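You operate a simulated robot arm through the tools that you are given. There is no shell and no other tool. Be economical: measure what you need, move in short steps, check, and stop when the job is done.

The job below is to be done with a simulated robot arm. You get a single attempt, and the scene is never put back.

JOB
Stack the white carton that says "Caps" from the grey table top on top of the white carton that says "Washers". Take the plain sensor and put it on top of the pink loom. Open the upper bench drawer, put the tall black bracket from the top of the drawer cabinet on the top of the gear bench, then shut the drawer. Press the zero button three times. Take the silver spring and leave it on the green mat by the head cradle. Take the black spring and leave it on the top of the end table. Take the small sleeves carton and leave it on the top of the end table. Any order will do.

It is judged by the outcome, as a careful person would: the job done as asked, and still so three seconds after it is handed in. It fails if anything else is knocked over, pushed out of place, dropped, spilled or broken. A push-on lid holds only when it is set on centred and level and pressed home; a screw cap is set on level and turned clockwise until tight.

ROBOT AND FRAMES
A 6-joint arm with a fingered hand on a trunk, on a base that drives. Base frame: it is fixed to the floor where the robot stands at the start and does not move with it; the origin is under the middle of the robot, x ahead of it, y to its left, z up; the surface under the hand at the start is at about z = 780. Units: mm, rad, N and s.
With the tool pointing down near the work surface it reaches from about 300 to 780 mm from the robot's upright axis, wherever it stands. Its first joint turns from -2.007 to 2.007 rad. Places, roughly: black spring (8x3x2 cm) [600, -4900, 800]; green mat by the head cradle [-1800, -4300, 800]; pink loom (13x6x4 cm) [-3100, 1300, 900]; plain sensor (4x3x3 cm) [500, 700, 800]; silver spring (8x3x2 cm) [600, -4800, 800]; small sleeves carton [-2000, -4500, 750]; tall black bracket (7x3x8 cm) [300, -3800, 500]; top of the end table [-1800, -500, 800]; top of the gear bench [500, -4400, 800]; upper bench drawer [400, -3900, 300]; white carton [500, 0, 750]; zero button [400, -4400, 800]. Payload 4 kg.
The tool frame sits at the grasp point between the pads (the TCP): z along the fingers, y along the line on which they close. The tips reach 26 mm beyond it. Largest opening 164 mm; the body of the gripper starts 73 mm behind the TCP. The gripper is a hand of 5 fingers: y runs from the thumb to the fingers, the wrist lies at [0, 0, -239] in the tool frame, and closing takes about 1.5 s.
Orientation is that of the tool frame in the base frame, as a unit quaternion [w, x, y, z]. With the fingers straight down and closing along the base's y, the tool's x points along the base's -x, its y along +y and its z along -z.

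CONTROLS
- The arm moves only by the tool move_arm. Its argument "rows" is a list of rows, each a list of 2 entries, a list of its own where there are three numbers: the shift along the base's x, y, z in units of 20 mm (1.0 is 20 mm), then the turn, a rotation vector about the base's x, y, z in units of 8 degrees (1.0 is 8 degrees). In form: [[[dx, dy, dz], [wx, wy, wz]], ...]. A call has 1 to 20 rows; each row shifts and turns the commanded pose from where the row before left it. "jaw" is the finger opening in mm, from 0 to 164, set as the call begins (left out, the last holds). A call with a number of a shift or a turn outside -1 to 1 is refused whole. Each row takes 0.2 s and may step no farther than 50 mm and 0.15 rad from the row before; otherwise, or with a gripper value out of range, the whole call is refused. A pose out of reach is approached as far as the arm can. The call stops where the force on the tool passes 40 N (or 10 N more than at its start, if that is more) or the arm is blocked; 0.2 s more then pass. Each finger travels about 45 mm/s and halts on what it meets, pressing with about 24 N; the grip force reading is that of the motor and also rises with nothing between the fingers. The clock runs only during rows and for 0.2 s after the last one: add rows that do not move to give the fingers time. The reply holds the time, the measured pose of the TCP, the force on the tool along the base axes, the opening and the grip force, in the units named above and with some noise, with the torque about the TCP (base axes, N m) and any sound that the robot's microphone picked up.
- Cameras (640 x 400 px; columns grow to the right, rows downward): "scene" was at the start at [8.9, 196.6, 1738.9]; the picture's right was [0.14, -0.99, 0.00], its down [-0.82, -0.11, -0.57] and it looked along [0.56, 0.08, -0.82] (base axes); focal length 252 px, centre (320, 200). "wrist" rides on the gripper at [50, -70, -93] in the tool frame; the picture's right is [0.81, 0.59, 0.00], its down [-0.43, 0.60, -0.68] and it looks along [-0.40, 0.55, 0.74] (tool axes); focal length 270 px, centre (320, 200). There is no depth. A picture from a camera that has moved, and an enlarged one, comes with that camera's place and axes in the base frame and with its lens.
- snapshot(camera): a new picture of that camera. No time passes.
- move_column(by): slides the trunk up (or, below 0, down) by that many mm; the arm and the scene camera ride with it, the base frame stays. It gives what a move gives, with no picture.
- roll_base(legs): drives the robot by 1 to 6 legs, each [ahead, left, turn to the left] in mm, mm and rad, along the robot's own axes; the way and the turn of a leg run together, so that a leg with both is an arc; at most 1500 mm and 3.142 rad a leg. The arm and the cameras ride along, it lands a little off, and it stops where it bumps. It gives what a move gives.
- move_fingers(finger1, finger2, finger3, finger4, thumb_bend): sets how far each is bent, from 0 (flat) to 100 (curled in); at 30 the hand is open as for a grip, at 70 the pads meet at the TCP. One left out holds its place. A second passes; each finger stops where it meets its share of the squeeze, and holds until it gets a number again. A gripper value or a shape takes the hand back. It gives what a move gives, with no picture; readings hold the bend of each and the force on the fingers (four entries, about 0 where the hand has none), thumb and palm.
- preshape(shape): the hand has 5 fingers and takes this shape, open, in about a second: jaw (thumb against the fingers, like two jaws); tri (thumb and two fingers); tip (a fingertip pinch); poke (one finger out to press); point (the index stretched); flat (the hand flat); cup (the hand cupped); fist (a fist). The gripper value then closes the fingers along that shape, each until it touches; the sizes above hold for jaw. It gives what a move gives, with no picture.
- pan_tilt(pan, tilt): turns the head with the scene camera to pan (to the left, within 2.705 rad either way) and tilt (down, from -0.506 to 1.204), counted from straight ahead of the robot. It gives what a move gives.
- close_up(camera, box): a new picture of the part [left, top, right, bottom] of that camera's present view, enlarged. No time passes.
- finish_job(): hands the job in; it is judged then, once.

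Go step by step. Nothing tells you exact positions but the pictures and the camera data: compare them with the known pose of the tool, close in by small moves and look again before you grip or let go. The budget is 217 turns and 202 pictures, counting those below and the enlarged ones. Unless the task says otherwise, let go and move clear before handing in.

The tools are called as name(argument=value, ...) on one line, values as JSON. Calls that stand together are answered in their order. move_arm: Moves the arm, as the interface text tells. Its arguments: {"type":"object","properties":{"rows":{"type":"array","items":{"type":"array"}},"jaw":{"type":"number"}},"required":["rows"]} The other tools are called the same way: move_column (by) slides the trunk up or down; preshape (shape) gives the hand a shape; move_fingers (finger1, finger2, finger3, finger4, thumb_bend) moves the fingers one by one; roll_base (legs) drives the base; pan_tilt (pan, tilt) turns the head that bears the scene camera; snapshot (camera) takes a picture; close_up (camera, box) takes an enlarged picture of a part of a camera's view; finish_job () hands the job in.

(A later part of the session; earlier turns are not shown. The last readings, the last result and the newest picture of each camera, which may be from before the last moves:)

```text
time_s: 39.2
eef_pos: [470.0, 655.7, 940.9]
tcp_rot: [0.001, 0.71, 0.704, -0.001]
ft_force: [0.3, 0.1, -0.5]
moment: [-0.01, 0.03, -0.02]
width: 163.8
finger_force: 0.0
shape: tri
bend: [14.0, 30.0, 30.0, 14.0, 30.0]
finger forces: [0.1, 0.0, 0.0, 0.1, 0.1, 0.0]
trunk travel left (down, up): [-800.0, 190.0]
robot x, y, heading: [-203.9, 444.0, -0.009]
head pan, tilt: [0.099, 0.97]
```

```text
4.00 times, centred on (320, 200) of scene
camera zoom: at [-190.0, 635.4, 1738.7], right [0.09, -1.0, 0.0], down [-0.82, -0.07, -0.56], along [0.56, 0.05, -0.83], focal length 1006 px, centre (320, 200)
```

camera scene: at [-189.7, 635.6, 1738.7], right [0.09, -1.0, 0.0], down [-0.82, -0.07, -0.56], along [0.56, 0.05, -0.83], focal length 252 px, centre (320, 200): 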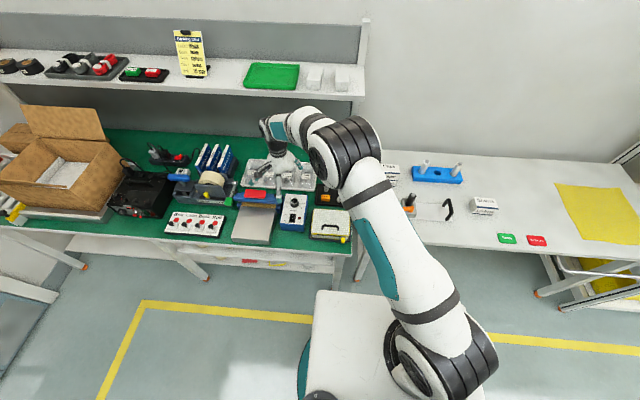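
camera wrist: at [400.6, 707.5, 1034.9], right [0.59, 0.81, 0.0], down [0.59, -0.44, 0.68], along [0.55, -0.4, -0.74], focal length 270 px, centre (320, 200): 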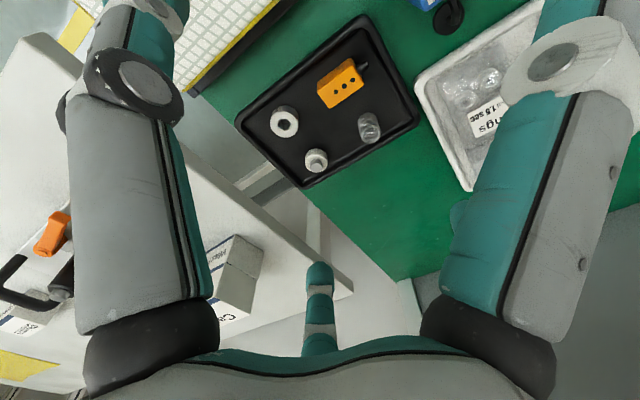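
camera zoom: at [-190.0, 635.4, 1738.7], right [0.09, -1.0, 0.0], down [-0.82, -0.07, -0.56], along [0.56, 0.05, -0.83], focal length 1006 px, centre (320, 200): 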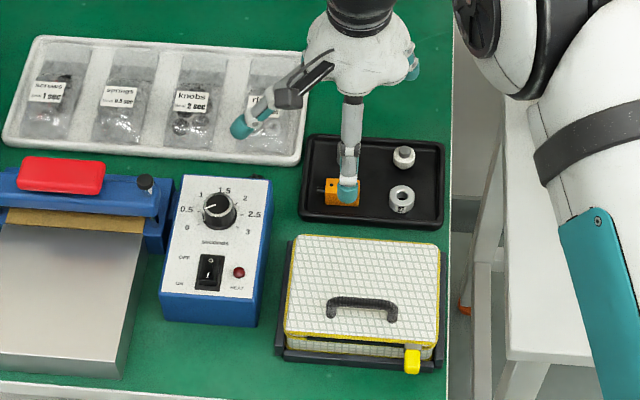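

Triangulating from three views puts the sensor at about (491,669) with its top near z 760 – the bench is lower than the grey table. Moving over it and down to 850 with a narrower opening.

move_arm(rows=[[[0.5, 0.35, 0], [0, 0, 0]], [[0.5, 0.3, -0.5], [0, 0, 0]], [[0, 0, -1], [0, 0, 0]], [[0, 0, -1], [0, 0, 0]], [[0, 0, -1], [0, 0, 0]], [[0, 0, -1], [0, 0, 0]], [[0, 0, 0], [0, 0, 0]]], jaw=75)

snapshot(camera="wrist")

close_up(camera="scene", box=[280, 160, 360, 210])

```text
time_s: 40.8
eef_pos: [490.0, 669.5, 852.7]
tcp_rot: [0.001, 0.71, 0.704, 0.0]
ft_force: [-0.7, -0.1, 0.9]
moment: [-0.01, -0.02, 0.01]
width: 75.2
finger_force: 0.1
shape: tri
bend: [14.0, 39.0, 39.0, 14.0, 70.0]
finger forces: [0.1, 0.0, 0.0, 0.0, 0.1, 0.0]
trunk travel left (down, up): [-800.0, 190.0]
robot x, y, heading: [-198.4, 442.9, -0.011]
head pan, tilt: [0.099, 0.97]
```

```text
164 pictures are left
camera wrist: at [420.2, 720.4, 946.4], right [0.59, 0.81, 0.0], down [0.59, -0.44, 0.68], along [0.55, -0.4, -0.74], focal length 270 px, centre (320, 200)
```

wrist: 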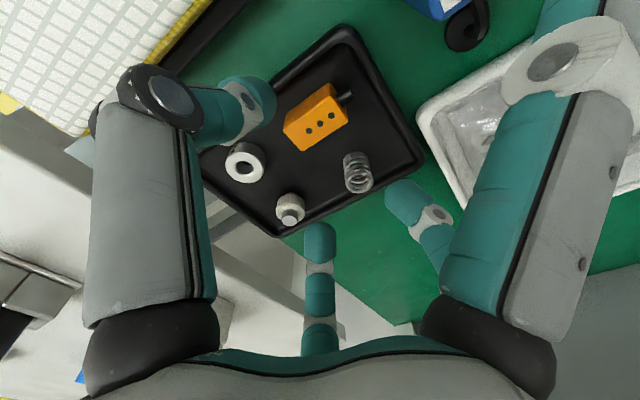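

```text
8.00 times, centred on (320, 185) of scene
camera zoom: at [-189.9, 635.5, 1738.7], right [0.09, -1.0, 0.0], down [-0.82, -0.07, -0.56], along [0.56, 0.05, -0.83], focal length 2012 px, centre (320, 320)
```

zoom: 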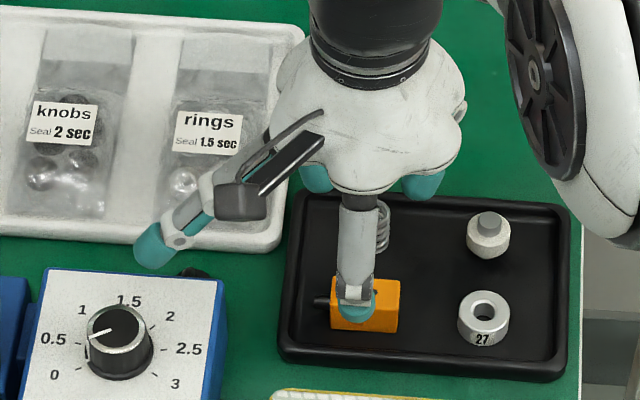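

Well centred. The tray rim is close on the thumb side, so I'll narrow the opening and go down in small steps, staying above the rim.

move_arm(rows=[[[-0.05, 0, -1], [0, 0, 0]], [[0, 0, -1], [0, 0, 0]], [[0, 0, -0.6], [0, 0, 0]], [[0, 0, 0], [0, 0, 0]]], jaw=52)

snapshot(camera="wrist")

close_up(camera="scene", box=[296, 170, 360, 210])

```text
time_s: 41.8
eef_pos: [495.1, 663.2, 808.0]
tcp_rot: [0.003, 0.711, 0.703, 0.007]
ft_force: [-1.7, -9.5, 20.9]
moment: [2.59, 0.86, 0.58]
width: 52.2
finger_force: 0.0
shape: tri
bend: [0.0, 46.0, 46.0, 14.0, 70.0]
finger forces: [21.0, 0.0, 0.1, 0.0, 0.1, 0.1]
trunk travel left (down, up): [-800.0, 190.0]
robot x, y, heading: [-197.7, 440.3, -0.01]
head pan, tilt: [0.099, 0.97]
stopped in row 4: the force on the tool passed its limit at 43 N (the readings are from after the stop); the commanded pose is now the measured one
```

```text
162 pictures are left
camera wrist: at [424.9, 715.4, 900.1], right [0.6, 0.8, 0.01], down [0.58, -0.44, 0.68], along [0.55, -0.4, -0.73], focal length 270 px, centre (320, 200)
```

wrist: 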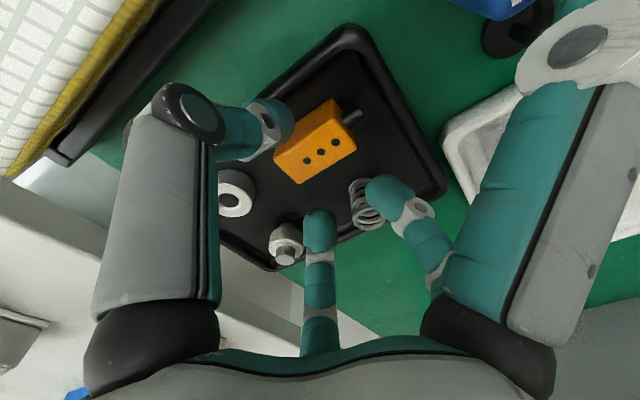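

```text
10.00 times, centred on (328, 190) of scene
camera zoom: at [-191.3, 633.6, 1739.0], right [0.09, -1.0, 0.0], down [-0.82, -0.07, -0.57], along [0.56, 0.05, -0.82], focal length 2516 px, centre (240, 300)
```

zoom: 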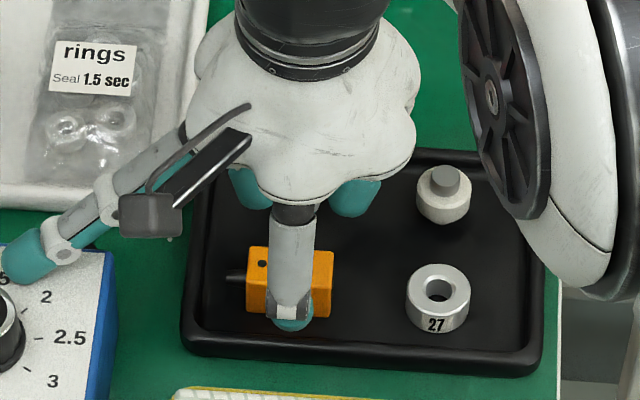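

Finger 1 touched the blue timer box on its side. I'll raise straight away and check that nothing shifted.

move_arm(rows=[[[0, 0, 1], [0, 0, 0]], [[0, 0, 1], [0, 0, 0]], [[0, 0, 1], [0, 0, 0]], [[0, 0, 0], [0, 0, 0]]], jaw=52)

close_up(camera="scene", box=[240, 150, 400, 250])

snapshot(camera="wrist")

```text
time_s: 42.8
eef_pos: [494.5, 665.6, 862.7]
tcp_rot: [0.002, 0.712, 0.703, 0.004]
ft_force: [0.0, -0.5, -0.6]
moment: [-0.01, 0.0, 0.04]
width: 52.3
finger_force: 0.0
shape: tri
bend: [14.0, 46.0, 46.0, 14.0, 70.0]
finger forces: [0.1, 0.0, 0.1, 0.0, 0.1, 0.1]
trunk travel left (down, up): [-800.0, 190.0]
robot x, y, heading: [-199.4, 438.6, -0.017]
head pan, tilt: [0.099, 0.97]
```

```text
4.00 times, centred on (320, 200) of scene
camera zoom: at [-189.0, 635.0, 1738.7], right [0.09, -1.0, 0.0], down [-0.82, -0.07, -0.56], along [0.56, 0.05, -0.83], focal length 1006 px, centre (320, 200)
```

zoom: 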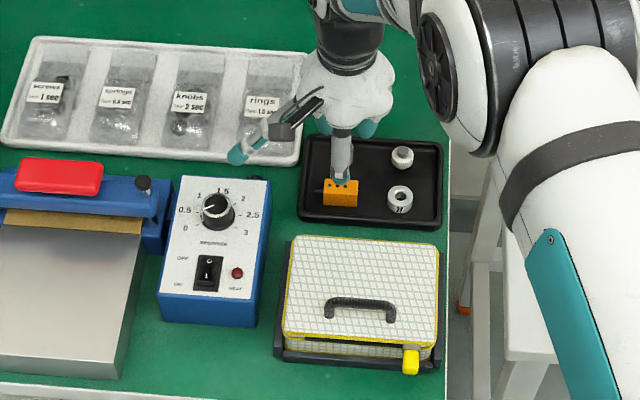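

```text
159 pictures are left
camera wrist: at [423.8, 717.2, 956.8], right [0.6, 0.8, 0.01], down [0.59, -0.44, 0.68], along [0.55, -0.4, -0.73], focal length 270 px, centre (320, 200)
```

wrist: 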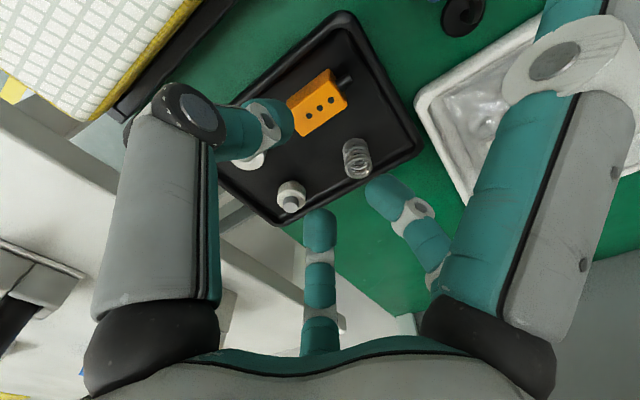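

The timer box and tray look unmoved. I'll tilt the hand about the closing axis so finger 1 rises clear of the timer, recentre, and go down again.

move_arm(rows=[[[-0.28, 0.15, 0], [0.8, 0, 0]], [[0, 0, 0], [0.8, 0, 0]], [[0, 0, 0], [0.7, 0, 0]], [[0, 0, -1], [0, 0, 0]], [[0, 0, -1], [0, 0, 0]], [[0, 0, 0], [0, 0, 0]]])

snapshot(camera="wrist")

close_up(camera="scene", box=[270, 160, 366, 220])

```text
time_s: 44.2
eef_pos: [487.2, 669.2, 822.6]
tcp_rot: [-0.111, 0.703, 0.693, 0.116]
ft_force: [0.2, 0.4, -0.4]
moment: [0.0, -0.03, 0.0]
width: 52.0
finger_force: 0.1
shape: tri
bend: [14.0, 46.0, 46.0, 14.0, 70.0]
finger forces: [0.0, 0.0, 0.1, 0.0, 0.0, 0.0]
trunk travel left (down, up): [-800.0, 190.0]
robot x, y, heading: [-198.8, 443.6, -0.011]
head pan, tilt: [0.099, 0.97]
```

```text
158 pictures are left
camera wrist: at [418.2, 688.4, 927.3], right [0.6, 0.76, 0.26], down [0.58, -0.63, 0.51], along [0.55, -0.15, -0.82], focal length 270 px, centre (320, 200)
```

wrist: 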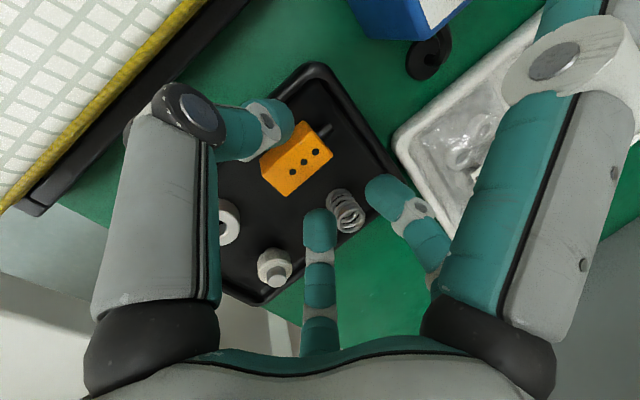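

```text
6.67 times, centred on (318, 190) of scene
camera zoom: at [-189.3, 634.9, 1738.7], right [0.09, -1.0, 0.0], down [-0.82, -0.07, -0.56], along [0.56, 0.05, -0.83], focal length 1677 px, centre (333, 267)
```

zoom: 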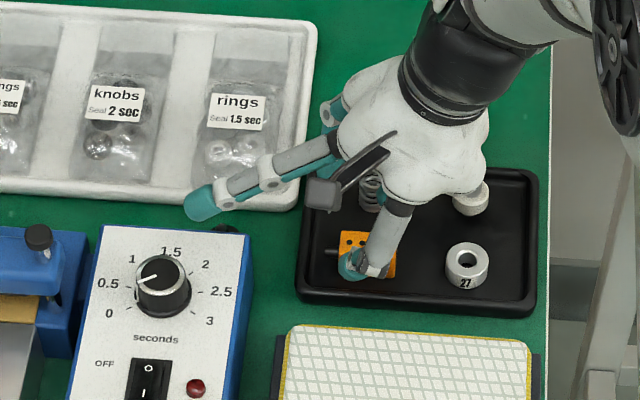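

Clear of the timer now. Shifting y by -4 mm (tips lean left) and descending carefully.

move_arm(rows=[[[0.1, -0.2, -0.5], [0, 0, 0]], [[0, 0, -0.5], [0, 0, 0]], [[0, 0, -0.4], [0, 0, 0]], [[0, 0, -0.4], [0, 0, 0]], [[0, 0, 0], [0, 0, 0]]])

snapshot(camera="wrist")

close_up(camera="scene", box=[296, 170, 360, 210])

```text
time_s: 45.4
eef_pos: [488.8, 663.9, 790.1]
tcp_rot: [-0.111, 0.703, 0.693, 0.118]
ft_force: [-8.7, -0.8, 20.9]
moment: [-0.99, 0.85, -0.82]
width: 51.5
finger_force: 0.1
shape: tri
bend: [14.0, 52.0, 46.0, 0.0, 70.0]
finger forces: [0.0, 0.0, 1.9, 10.8, 12.0, 0.1]
trunk travel left (down, up): [-800.0, 190.0]
robot x, y, heading: [-202.1, 442.6, -0.013]
head pan, tilt: [0.099, 0.97]
```

```text
156 pictures are left
camera wrist: at [418.6, 683.8, 893.9], right [0.6, 0.76, 0.26], down [0.58, -0.63, 0.51], along [0.55, -0.15, -0.82], focal length 270 px, centre (320, 200)
```

wrist: 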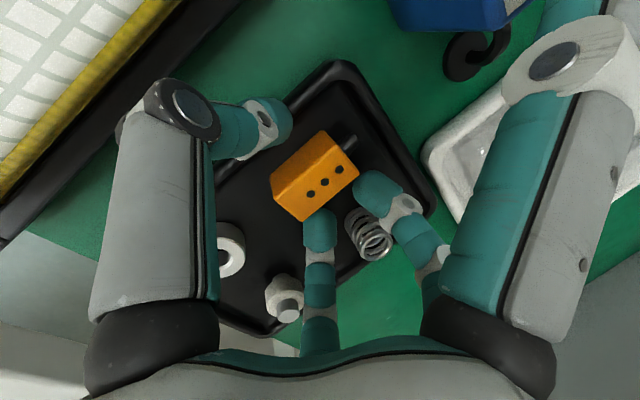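

```text
10.00 times, centred on (328, 190) of scene
camera zoom: at [-192.9, 634.2, 1739.1], right [0.09, -1.0, 0.0], down [-0.82, -0.07, -0.57], along [0.56, 0.05, -0.82], focal length 2516 px, centre (240, 300)
```

zoom: 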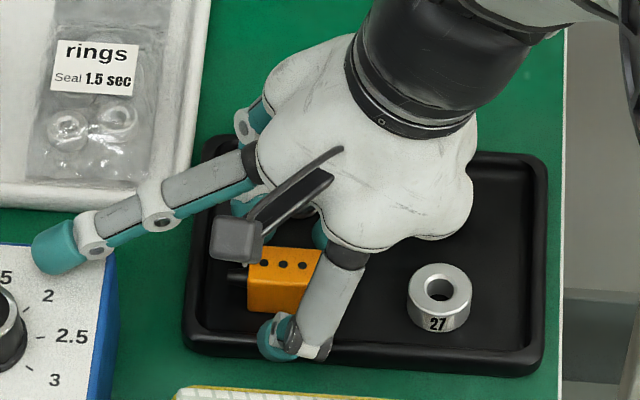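

Finger 4 (on the right) and the thumb met something. Backing up and trying the fingertip-pinch shape, which may be more compact.

move_arm(rows=[[[0, 0, 0.5], [0, 0, 0]], [[0, 0, 1], [0, 0, 0]], [[0, 0, 1], [0, 0, 0]], [[0, 0, 1], [-0.8, 0, 0]], [[0, 0, 1], [-0.8, 0, 0]], [[0, 0, 0.5], [-0.7, 0, 0]]])

preshape(shape="tip")

snapshot(camera="wrist")

close_up(camera="scene", box=[270, 150, 366, 210])

```text
time_s: 46.8
eef_pos: [491.2, 664.7, 886.4]
tcp_rot: [0.002, 0.711, 0.703, 0.003]
ft_force: [0.4, -0.2, -0.9]
moment: [-0.02, -0.03, 0.0]
width: 15.7
finger_force: 23.6
shape: tri
bend: [27.0, 70.0, 81.0, 27.0, 62.0]
finger forces: [0.0, 0.1, 0.1, 0.0, 0.1, 0.0]
trunk travel left (down, up): [-800.0, 190.0]
robot x, y, heading: [-198.7, 441.8, -0.014]
head pan, tilt: [0.099, 0.97]
```

```text
time_s: 47.7
eef_pos: [490.6, 663.4, 886.9]
tcp_rot: [0.001, 0.711, 0.703, 0.004]
ft_force: [0.2, 0.7, 0.3]
moment: [0.02, -0.01, 0.02]
width: 164.2
finger_force: 0.0
shape: tip
bend: [14.0, 30.0, 30.0, 14.0, 30.0]
finger forces: [0.0, 0.1, 0.1, 0.1, 0.0, 0.0]
trunk travel left (down, up): [-800.0, 190.0]
robot x, y, heading: [-200.8, 440.6, -0.014]
head pan, tilt: [0.099, 0.97]
```

```text
154 pictures are left
camera wrist: at [420.5, 715.8, 979.7], right [0.6, 0.8, 0.01], down [0.58, -0.44, 0.68], along [0.55, -0.4, -0.73], focal length 270 px, centre (320, 200)
```

wrist: 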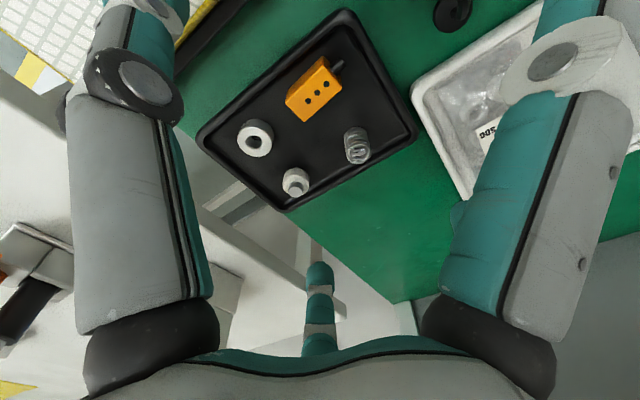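

```text
6.67 times, centred on (318, 180) of scene
camera zoom: at [-189.2, 634.9, 1738.7], right [0.09, -1.0, 0.0], down [-0.82, -0.07, -0.56], along [0.56, 0.05, -0.83], focal length 1677 px, centre (333, 333)
```

zoom: 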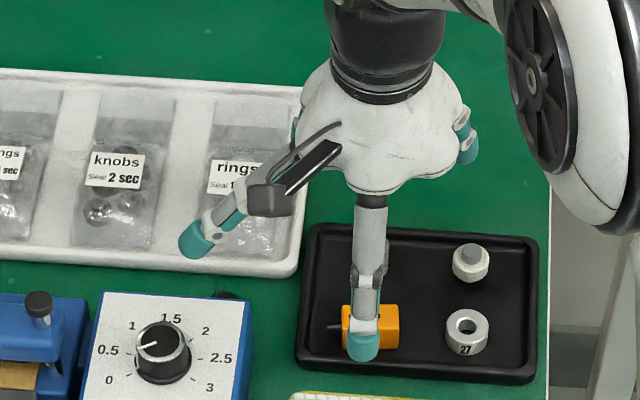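

All tray items are in place. The plain jaw shape closed to ~50 mm is more compact (all tips within 36 mm), so I'll use that and go down to just above rim height.

preshape(shape="jaw")

move_arm(rows=[[[-0.1, 0.25, 0], [0, 0, 0]], [[0, 0, 0], [0, 0, 0]], [[0, 0, 0], [0, 0, 0]], [[0, 0, 0], [0, 0, 0]], [[0, 0, -1], [0, 0, 0]], [[0, 0, -1], [0, 0, 0]], [[0, 0, -1], [0, 0, 0]], [[0, 0, -1], [0, 0, 0]], [[0, 0, 0], [0, 0, 0]]], jaw=54)

snapshot(camera="wrist")

close_up(camera="scene", box=[288, 165, 368, 215])

```text
time_s: 48.6
eef_pos: [491.8, 664.5, 886.6]
tcp_rot: [0.0, 0.711, 0.703, 0.004]
ft_force: [-0.5, -0.1, -0.3]
moment: [-0.03, 0.01, 0.02]
width: 164.0
finger_force: 0.0
shape: jaw
bend: [30.0, 30.0, 30.0, 30.0, 30.0]
finger forces: [0.0, 0.0, 0.0, 0.0, 0.1, 0.0]
trunk travel left (down, up): [-800.0, 190.0]
robot x, y, heading: [-200.6, 440.9, -0.014]
head pan, tilt: [0.099, 0.97]
```

```text
time_s: 50.6
eef_pos: [488.9, 669.7, 807.3]
tcp_rot: [0.001, 0.711, 0.703, 0.005]
ft_force: [-1.1, -0.4, 0.4]
moment: [-0.03, 0.03, 0.01]
width: 54.3
finger_force: 0.0
shape: jaw
bend: [46.0, 46.0, 46.0, 46.0, 70.0]
finger forces: [0.1, 0.1, 0.0, 0.0, 0.0, 0.0]
trunk travel left (down, up): [-800.0, 190.0]
robot x, y, heading: [-198.5, 438.5, -0.018]
head pan, tilt: [0.099, 0.97]
```

```text
152 pictures are left
camera wrist: at [419.5, 720.7, 900.1], right [0.6, 0.8, 0.01], down [0.58, -0.44, 0.68], along [0.55, -0.4, -0.73], focal length 270 px, centre (320, 200)
```

wrist: 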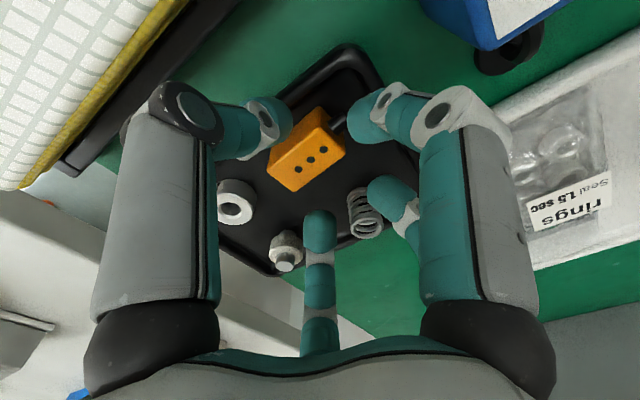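

```text
8.00 times, centred on (328, 190) of scene
camera zoom: at [-189.3, 634.9, 1738.7], right [0.09, -1.0, 0.0], down [-0.82, -0.07, -0.56], along [0.56, 0.05, -0.83], focal length 2012 px, centre (256, 280)
```

zoom: 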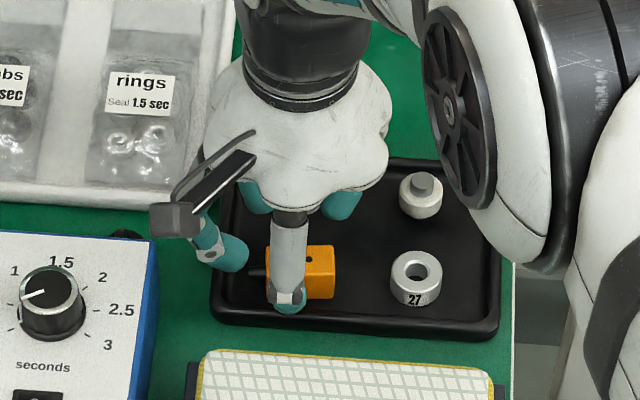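

Fingers surround the sensor with clearance. Nudging slightly and lowering further.

move_arm(rows=[[[-0.05, -0.15, -0.3], [0, 0, 0]], [[0, 0, -0.3], [0, 0, 0]], [[0, 0, 0], [0, 0, 0]]])

snapshot(camera="wrist")

close_up(camera="scene", box=[304, 175, 352, 205])

```text
time_s: 51.4
eef_pos: [486.9, 668.3, 795.6]
tcp_rot: [0.001, 0.711, 0.703, 0.004]
ft_force: [-0.5, -0.3, 0.5]
moment: [0.01, 0.0, 0.01]
width: 54.4
finger_force: 0.0
shape: jaw
bend: [46.0, 46.0, 46.0, 46.0, 70.0]
finger forces: [0.0, 0.0, 0.0, 0.0, 0.1, 0.0]
trunk travel left (down, up): [-800.0, 190.0]
robot x, y, heading: [-201.2, 440.6, -0.012]
head pan, tilt: [0.099, 0.97]
```

```text
150 pictures are left
camera wrist: at [417.2, 717.8, 887.7], right [0.6, 0.8, 0.01], down [0.58, -0.44, 0.68], along [0.55, -0.4, -0.73], focal length 270 px, centre (320, 200)
```

wrist: 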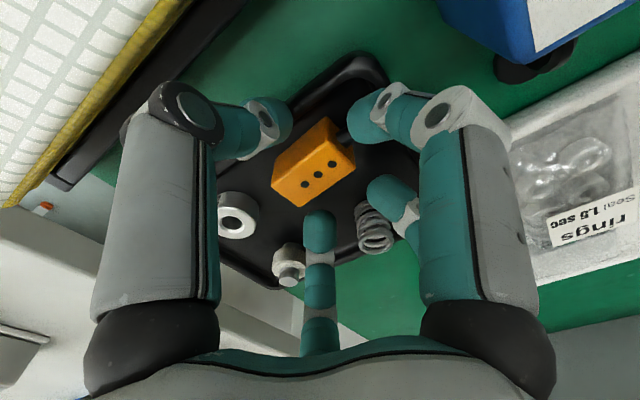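

```text
13.33 times, centred on (328, 190) of scene
camera zoom: at [-189.2, 634.9, 1738.7], right [0.09, -1.0, 0.0], down [-0.82, -0.07, -0.56], along [0.56, 0.05, -0.83], focal length 3354 px, centre (213, 333)
```

zoom: 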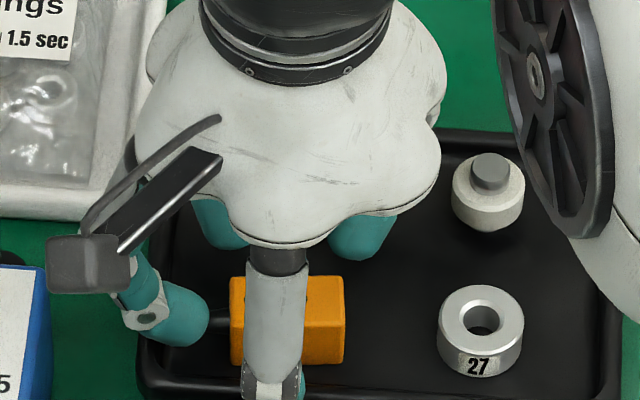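

Still clear. A bit lower, then close.

move_arm(rows=[[[0, 0, -0.25], [0, 0, 0]], [[0, 0, -0.2], [0, 0, 0]], [[0, 0, 0], [0, 0, 0]]])

snapshot(camera="wrist")

close_up(camera="scene", box=[296, 180, 344, 210])

```text
time_s: 52.2
eef_pos: [486.2, 666.1, 788.8]
tcp_rot: [0.004, 0.711, 0.703, 0.006]
ft_force: [-8.4, -1.7, 30.7]
moment: [-0.02, 1.24, 0.11]
width: 57.8
finger_force: 0.1
shape: jaw
bend: [46.0, 46.0, 46.0, 46.0, 68.0]
finger forces: [0.0, 0.0, 0.0, 0.1, 31.4, 0.1]
trunk travel left (down, up): [-800.0, 190.0]
robot x, y, heading: [-200.1, 440.1, -0.02]
head pan, tilt: [0.099, 0.97]
```

```text
148 pictures are left
camera wrist: at [415.6, 718.0, 882.2], right [0.6, 0.8, 0.01], down [0.58, -0.44, 0.68], along [0.55, -0.4, -0.73], focal length 270 px, centre (320, 200)
```

wrist: 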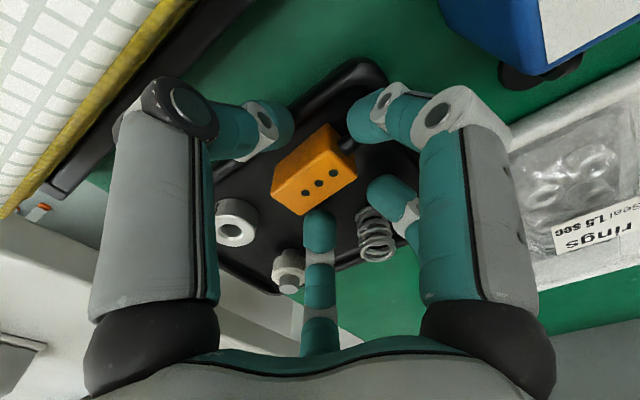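

```text
13.33 times, centred on (320, 195) of scene
camera zoom: at [-194.0, 633.4, 1739.3], right [0.09, -1.0, 0.0], down [-0.82, -0.07, -0.57], along [0.57, 0.05, -0.82], focal length 3354 px, centre (320, 267)
```

zoom: 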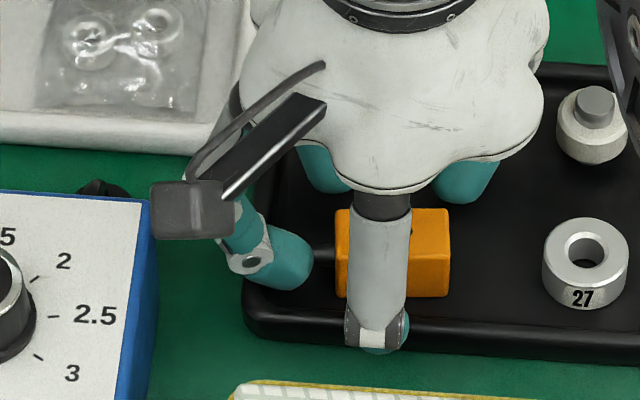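

The thumb rests on the tray rim. I'll rise 3 mm, shift 5 mm away from the rim, and close.

move_arm(rows=[[[0, 0, 0.2], [0, 0, 0]], [[0.25, 0, 0], [0, 0, 0]], [[0, 0, 0], [0, 0, 0]]])

move_arm(rows=[[[0, 0, 0], [0, 0, 0]], [[0, 0, 0], [0, 0, 0]], [[0, 0, 0], [0, 0, 0]], [[0, 0, 0], [0, 0, 0]], [[0, 0, 0], [0, 0, 0]], [[0, 0, 0], [0, 0, 0]], [[0, 0, 0], [0, 0, 0]]], jaw=10)

snapshot(camera="wrist")

close_up(camera="scene", box=[296, 180, 344, 210])

```text
time_s: 53.0
eef_pos: [489.8, 665.3, 790.7]
tcp_rot: [0.002, 0.712, 0.703, 0.005]
ft_force: [-7.7, 2.2, 20.0]
moment: [0.03, 0.98, -0.05]
width: 58.1
finger_force: 0.0
shape: jaw
bend: [46.0, 46.0, 46.0, 46.0, 70.0]
finger forces: [0.0, 0.0, 0.0, 0.1, 20.4, 0.0]
trunk travel left (down, up): [-800.0, 190.0]
robot x, y, heading: [-198.3, 442.2, -0.012]
head pan, tilt: [0.099, 0.97]
```

```text
time_s: 53.5
eef_pos: [488.2, 666.9, 796.0]
tcp_rot: [0.002, 0.711, 0.703, 0.004]
ft_force: [-19.2, -3.3, 34.7]
moment: [-0.09, 1.62, 0.14]
width: 13.9
finger_force: 0.1
shape: jaw
bend: [58.0, 64.0, 63.0, 58.0, 70.0]
finger forces: [7.7, 0.6, 1.2, 7.5, 38.6, 0.1]
trunk travel left (down, up): [-800.0, 190.0]
robot x, y, heading: [-200.4, 438.1, -0.015]
head pan, tilt: [0.099, 0.97]
stopped in row 2: the force on the tool passed its limit at 43 N (the readings are from after the stop); the commanded pose is now the measured one
```

```text
146 pictures are left
camera wrist: at [418.2, 718.1, 889.3], right [0.6, 0.8, 0.01], down [0.59, -0.44, 0.68], along [0.55, -0.4, -0.73], focal length 270 px, centre (320, 200)
```

wrist: 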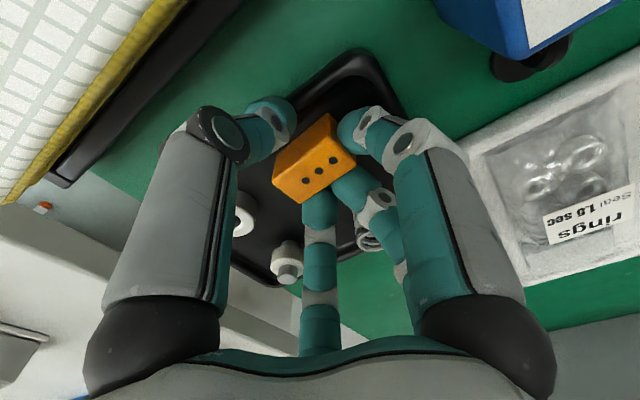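

```text
13.33 times, centred on (320, 195) of scene
camera zoom: at [-196.5, 632.6, 1739.4], right [0.09, -1.0, 0.0], down [-0.82, -0.07, -0.57], along [0.57, 0.05, -0.82], focal length 3354 px, centre (320, 267)
```

zoom: 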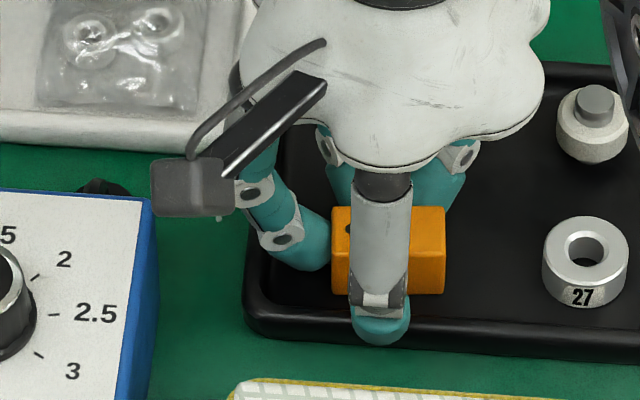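

The thumb catches the rim while closing. Raising a few mm so it slides over onto the sensor's face.

move_arm(rows=[[[0, 0, 0.25], [0, 0, 0]], [[0, 0, 0], [0, 0, 0]], [[0, 0, 0], [0, 0, 0]]], jaw=40)

snapshot(camera="wrist")

close_up(camera="scene", box=[296, 180, 344, 210])

```text
time_s: 54.4
eef_pos: [492.0, 666.1, 794.1]
tcp_rot: [0.001, 0.711, 0.703, 0.003]
ft_force: [-5.8, -0.6, -1.6]
moment: [-0.03, 0.06, 0.04]
width: 41.1
finger_force: 0.0
shape: jaw
bend: [51.0, 51.0, 51.0, 51.0, 70.0]
finger forces: [0.5, 0.0, 0.0, 0.4, 6.1, 0.1]
trunk travel left (down, up): [-800.0, 190.0]
robot x, y, heading: [-201.4, 439.2, -0.009]
head pan, tilt: [0.099, 0.97]
```

```text
144 pictures are left
camera wrist: at [421.3, 718.5, 887.9], right [0.6, 0.8, 0.0], down [0.59, -0.44, 0.68], along [0.55, -0.4, -0.73], focal length 270 px, centre (320, 200)
```

wrist: 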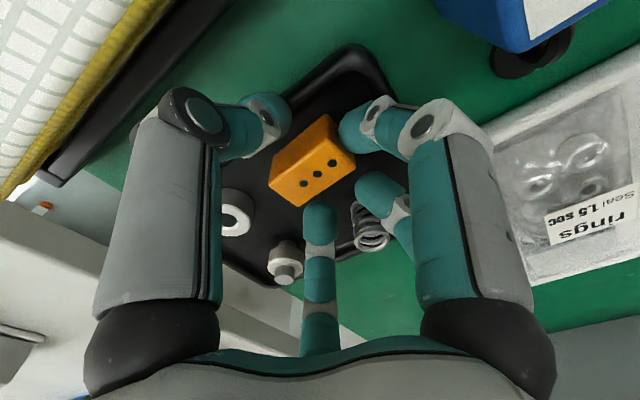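

```text
13.33 times, centred on (320, 195) of scene
camera zoom: at [-189.8, 635.0, 1738.5], right [0.09, -1.0, 0.0], down [-0.82, -0.07, -0.57], along [0.56, 0.05, -0.82], focal length 3354 px, centre (320, 267)
```

zoom: 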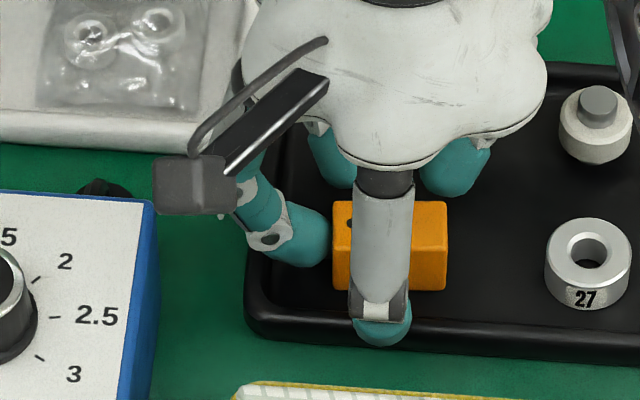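

The rim blocks the thumb. Plan: lift, raise the thumb out of the way, tilt slightly, and grip with the four fingers (two at the ends, two at the back).

move_arm(rows=[[[0, 0, 1], [0, 0, 0]], [[0, 0, 1], [0, 0, 0]], [[0.1, 0.1, 0.5], [0, 1, 0]], [[0, 0, 0], [0, 0, 0]]], jaw=54)

move_fingers(finger1=46, finger2=46, finger3=46, finger4=46, thumb_bend=0)

snapshot(camera="wrist")

close_up(camera="scene", box=[280, 170, 360, 220])

```text
time_s: 55.4
eef_pos: [493.6, 668.4, 845.4]
tcp_rot: [-0.049, 0.71, 0.701, -0.046]
ft_force: [0.6, 0.4, 0.7]
moment: [0.0, 0.06, -0.01]
width: 53.7
finger_force: 0.1
shape: jaw
bend: [46.0, 46.0, 46.0, 46.0, 70.0]
finger forces: [0.0, 0.1, 0.1, 0.0, 0.1, 0.1]
trunk travel left (down, up): [-800.0, 190.0]
robot x, y, heading: [-202.5, 443.3, -0.015]
head pan, tilt: [0.099, 0.97]
```

```text
time_s: 56.4
eef_pos: [493.8, 669.0, 845.3]
tcp_rot: [-0.048, 0.71, 0.701, -0.047]
ft_force: [0.2, -0.3, 0.6]
moment: [-0.01, -0.01, 0.01]
width: 103.0
finger_force: 0.2
shape: fingers
bend: [46.0, 46.0, 46.0, 46.0, 0.0]
finger forces: [0.1, 0.0, 0.1, 0.0, 0.0, 0.0]
trunk travel left (down, up): [-800.0, 190.0]
robot x, y, heading: [-200.2, 441.7, -0.015]
head pan, tilt: [0.099, 0.97]
```

```text
142 pictures are left
camera wrist: at [437.5, 720.1, 946.9], right [0.59, 0.8, -0.08], down [0.68, -0.44, 0.59], along [0.44, -0.4, -0.8], focal length 270 px, centre (320, 200)
```

wrist: 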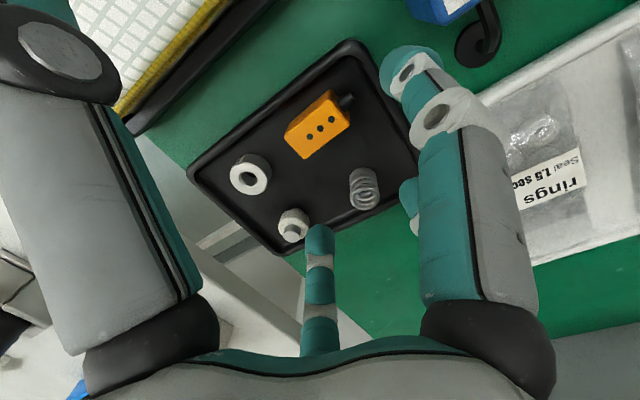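

```text
8.00 times, centred on (320, 195) of scene
camera zoom: at [-189.4, 635.0, 1738.7], right [0.09, -1.0, 0.0], down [-0.82, -0.07, -0.56], along [0.56, 0.05, -0.83], focal length 2012 px, centre (320, 240)
```

zoom: 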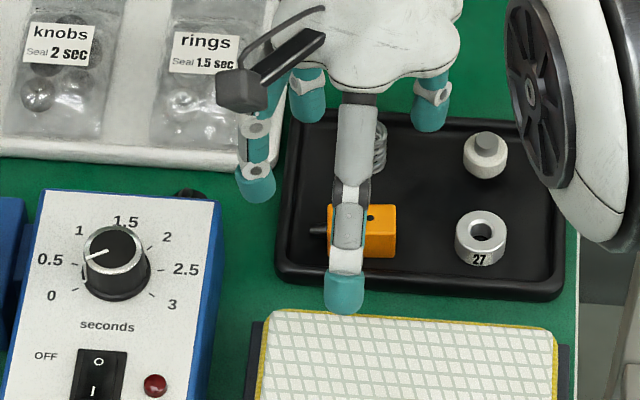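

The thumb is now raised clear. I'll bend the fingers in a bit to about 27 mm radius, and descend, watching.

move_fingers(finger1=55, finger2=54, finger3=54, finger4=55)

move_arm(rows=[[[0, -0.2, -1], [0, 0, 0]], [[0, 0, -1], [0, 0, 0]], [[0, 0, -0.4], [0, 0, 0]], [[0, 0, 0], [0, 0, 0]]])

snapshot(camera="wrist")

close_up(camera="scene", box=[288, 170, 352, 210])

```text
time_s: 57.4
eef_pos: [494.7, 668.4, 844.3]
tcp_rot: [-0.047, 0.71, 0.701, -0.047]
ft_force: [-0.1, 0.4, -0.8]
moment: [-0.03, 0.02, -0.01]
width: 101.4
finger_force: 0.1
shape: fingers
bend: [55.0, 54.0, 54.0, 55.0, 0.0]
finger forces: [0.1, 0.1, 0.0, 0.0, 0.1, 0.0]
trunk travel left (down, up): [-800.0, 190.0]
robot x, y, heading: [-203.4, 439.5, -0.01]
head pan, tilt: [0.099, 0.97]
```

```text
time_s: 58.4
eef_pos: [493.3, 664.2, 796.9]
tcp_rot: [-0.05, 0.71, 0.701, -0.047]
ft_force: [-0.3, -0.6, 0.6]
moment: [0.0, 0.01, -0.04]
width: 101.4
finger_force: 0.3
shape: fingers
bend: [55.0, 54.0, 54.0, 55.0, 0.0]
finger forces: [0.1, 0.2, 0.5, 0.0, 0.5, 0.0]
trunk travel left (down, up): [-800.0, 190.0]
robot x, y, heading: [-198.5, 438.7, -0.018]
head pan, tilt: [0.099, 0.97]
```

```text
140 pictures are left
camera wrist: at [437.7, 715.2, 899.0], right [0.59, 0.8, -0.08], down [0.68, -0.44, 0.59], along [0.44, -0.4, -0.8], focal length 270 px, centre (320, 200)
```

wrist: 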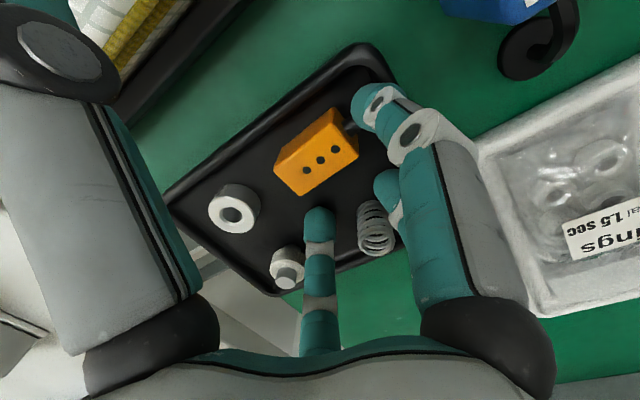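

```text
10.00 times, centred on (320, 190) of scene
camera zoom: at [-189.5, 635.0, 1738.7], right [0.09, -1.0, 0.0], down [-0.82, -0.07, -0.56], along [0.56, 0.05, -0.83], focal length 2516 px, centre (320, 300)
```

zoom: 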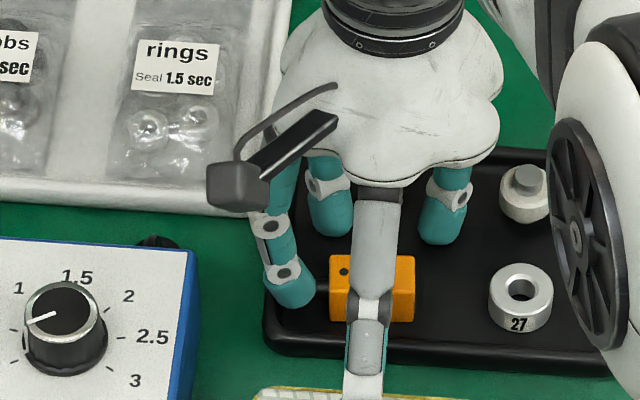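

Clear around the sensor. Lowering 13 mm more and closing the four fingers.

move_arm(rows=[[[-0.1, 0, -0.35], [0, 0, 0]], [[0, 0, -0.3], [0, 0, 0]], [[0, 0, 0], [0, 0, 0]]])

move_fingers(finger1=66, finger2=66, finger3=66, finger4=66)

snapshot(camera="wrist")

close_up(camera="scene", box=[288, 170, 352, 210])

```text
time_s: 59.0
eef_pos: [499.3, 665.7, 794.6]
tcp_rot: [-0.043, 0.71, 0.702, -0.039]
ft_force: [-3.6, -2.2, 18.2]
moment: [-0.15, 0.2, 0.11]
width: 103.7
finger_force: 8.4
shape: fingers
bend: [55.0, 55.0, 55.0, 55.0, 0.0]
finger forces: [0.0, 4.0, 9.3, 0.0, 4.8, 0.1]
trunk travel left (down, up): [-800.0, 190.0]
robot x, y, heading: [-205.6, 439.6, -0.012]
head pan, tilt: [0.099, 0.97]
stopped in row 2: the force on the tool passed its limit at 45 N (the readings are from after the stop); the commanded pose is now the measured one
```

```text
time_s: 60.0
eef_pos: [496.7, 665.4, 793.4]
tcp_rot: [-0.044, 0.71, 0.701, -0.04]
ft_force: [2.7, -1.8, 19.9]
moment: [0.04, 2.11, 0.07]
width: 106.4
finger_force: 14.2
shape: fingers
bend: [61.0, 66.0, 66.0, 61.0, 0.0]
finger forces: [5.6, 0.0, 0.0, 5.7, 16.7, 0.0]
trunk travel left (down, up): [-800.0, 190.0]
robot x, y, heading: [-203.8, 442.8, -0.016]
head pan, tilt: [0.099, 0.97]
```

```text
138 pictures are left
camera wrist: at [439.8, 715.8, 895.3], right [0.59, 0.8, -0.07], down [0.67, -0.44, 0.6], along [0.45, -0.4, -0.8], focal length 270 px, centre (320, 200)
```

wrist: 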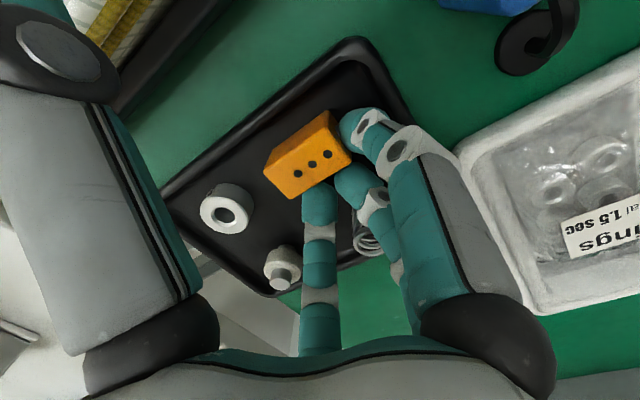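

```text
10.00 times, centred on (320, 190) of scene
camera zoom: at [-191.0, 634.0, 1738.9], right [0.09, -1.0, 0.0], down [-0.82, -0.07, -0.57], along [0.56, 0.05, -0.82], focal length 2516 px, centre (320, 300)
```

zoom: 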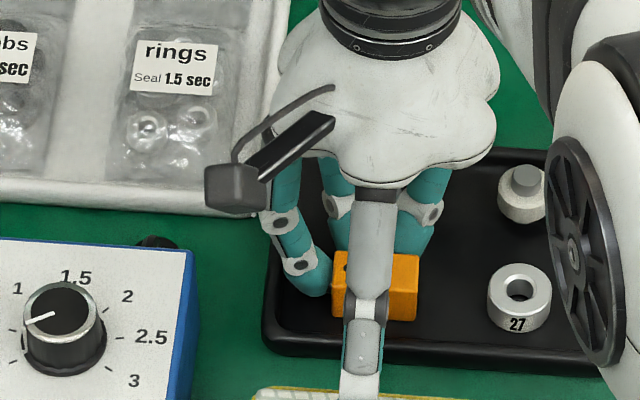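

Fingers 1 and 4 hold the sensor ends; the thumb is resting on the notebook. Lifting gently to see if the sensor comes up.

move_arm(rows=[[[0, 0, 0.3], [0, 0, 0]], [[0, 0, 0.4], [0, 0, 0]], [[0, 0, 0.4], [0, 0, 0]], [[0, 0, 0], [0, 0, 0]]])

snapshot(camera="wrist")

close_up(camera="scene", box=[288, 170, 352, 210])

```text
time_s: 61.0
eef_pos: [496.8, 665.5, 813.5]
tcp_rot: [-0.045, 0.71, 0.701, -0.042]
ft_force: [-0.1, 0.4, -0.7]
moment: [0.0, 0.02, 0.01]
width: 103.7
finger_force: 5.7
shape: fingers
bend: [61.0, 66.0, 66.0, 61.0, 0.0]
finger forces: [5.1, 0.0, 0.0, 5.1, 0.1, 0.0]
trunk travel left (down, up): [-800.0, 190.0]
robot x, y, heading: [-199.9, 441.4, -0.013]
head pan, tilt: [0.099, 0.97]
```

```text
136 pictures are left
camera wrist: at [439.5, 716.2, 915.0], right [0.59, 0.8, -0.07], down [0.67, -0.44, 0.6], along [0.45, -0.4, -0.8], focal length 270 px, centre (320, 200)
```

wrist: 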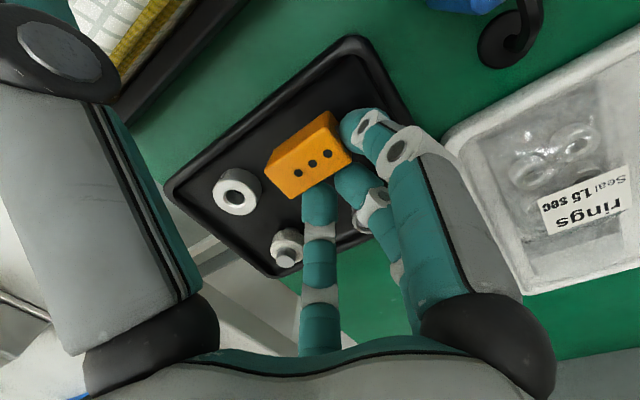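

```text
10.00 times, centred on (320, 190) of scene
camera zoom: at [-189.2, 635.0, 1738.7], right [0.09, -1.0, 0.0], down [-0.82, -0.07, -0.56], along [0.56, 0.05, -0.83], focal length 2516 px, centre (320, 300)
```

zoom: 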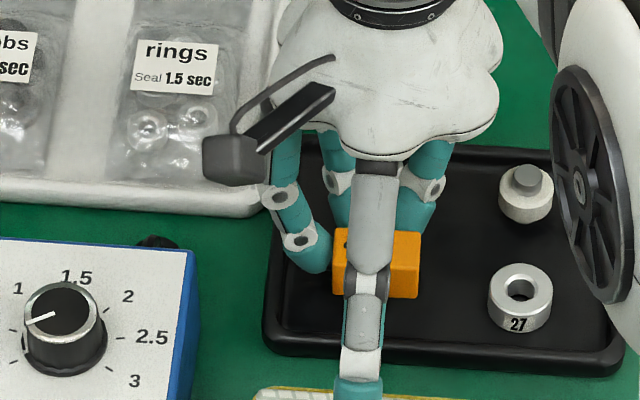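

The sensor is lifted. Raising clear of the tray, then bringing the thumb in to secure it.

move_arm(rows=[[[0, 0, 0.5], [0, 0, 0]], [[0, 0, 0.5], [0, 0, 0]], [[0, 0, 0.6], [0, 0, 0]], [[0, 0, 0.6], [0, 0, 0]], [[0, 0, 0], [0, 0, 0]]])

move_fingers(thumb_bend=68)

snapshot(camera="wrist")

close_up(camera="scene", box=[270, 150, 366, 210])

```text
time_s: 62.1
eef_pos: [498.9, 666.2, 858.0]
tcp_rot: [-0.045, 0.71, 0.701, -0.04]
ft_force: [-0.4, -0.8, -0.3]
moment: [-0.02, -0.01, -0.01]
width: 104.0
finger_force: 5.0
shape: fingers
bend: [61.0, 66.0, 66.0, 61.0, 0.0]
finger forces: [5.0, 0.0, 0.0, 5.1, 0.0, 0.1]
trunk travel left (down, up): [-800.0, 190.0]
robot x, y, heading: [-203.8, 442.6, -0.014]
head pan, tilt: [0.099, 0.97]
```

```text
time_s: 63.1
eef_pos: [497.1, 666.5, 859.0]
tcp_rot: [-0.045, 0.71, 0.701, -0.041]
ft_force: [0.1, -0.4, -0.6]
moment: [0.01, -0.02, 0.02]
width: 17.6
finger_force: 9.6
shape: fingers
bend: [62.0, 66.0, 66.0, 62.0, 64.0]
finger forces: [5.3, 0.3, 0.6, 5.4, 6.6, 0.0]
trunk travel left (down, up): [-800.0, 190.0]
robot x, y, heading: [-201.8, 441.3, -0.014]
head pan, tilt: [0.099, 0.97]
```

```text
134 pictures are left
camera wrist: at [440.2, 717.0, 959.9], right [0.59, 0.8, -0.07], down [0.67, -0.44, 0.6], along [0.45, -0.4, -0.8], focal length 270 px, centre (320, 200)
```

wrist: 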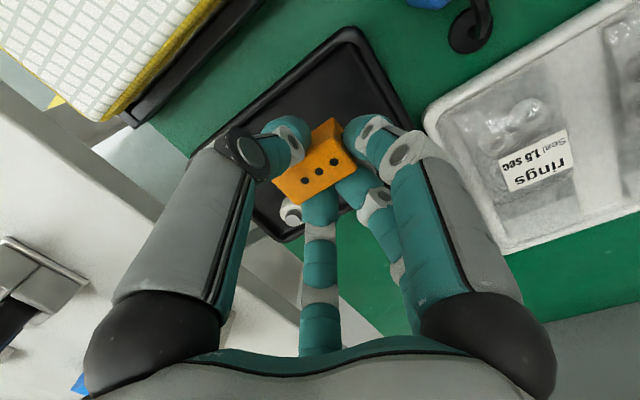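

```text
6.67 times, centred on (318, 180) of scene
camera zoom: at [-189.3, 634.9, 1738.7], right [0.09, -1.0, 0.0], down [-0.82, -0.07, -0.56], along [0.56, 0.05, -0.83], focal length 1677 px, centre (333, 333)
```

zoom: 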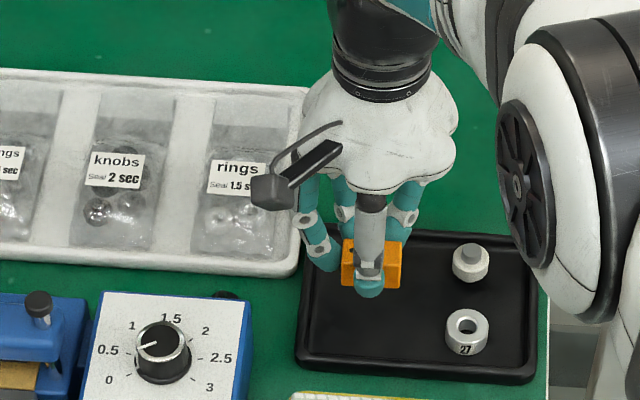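

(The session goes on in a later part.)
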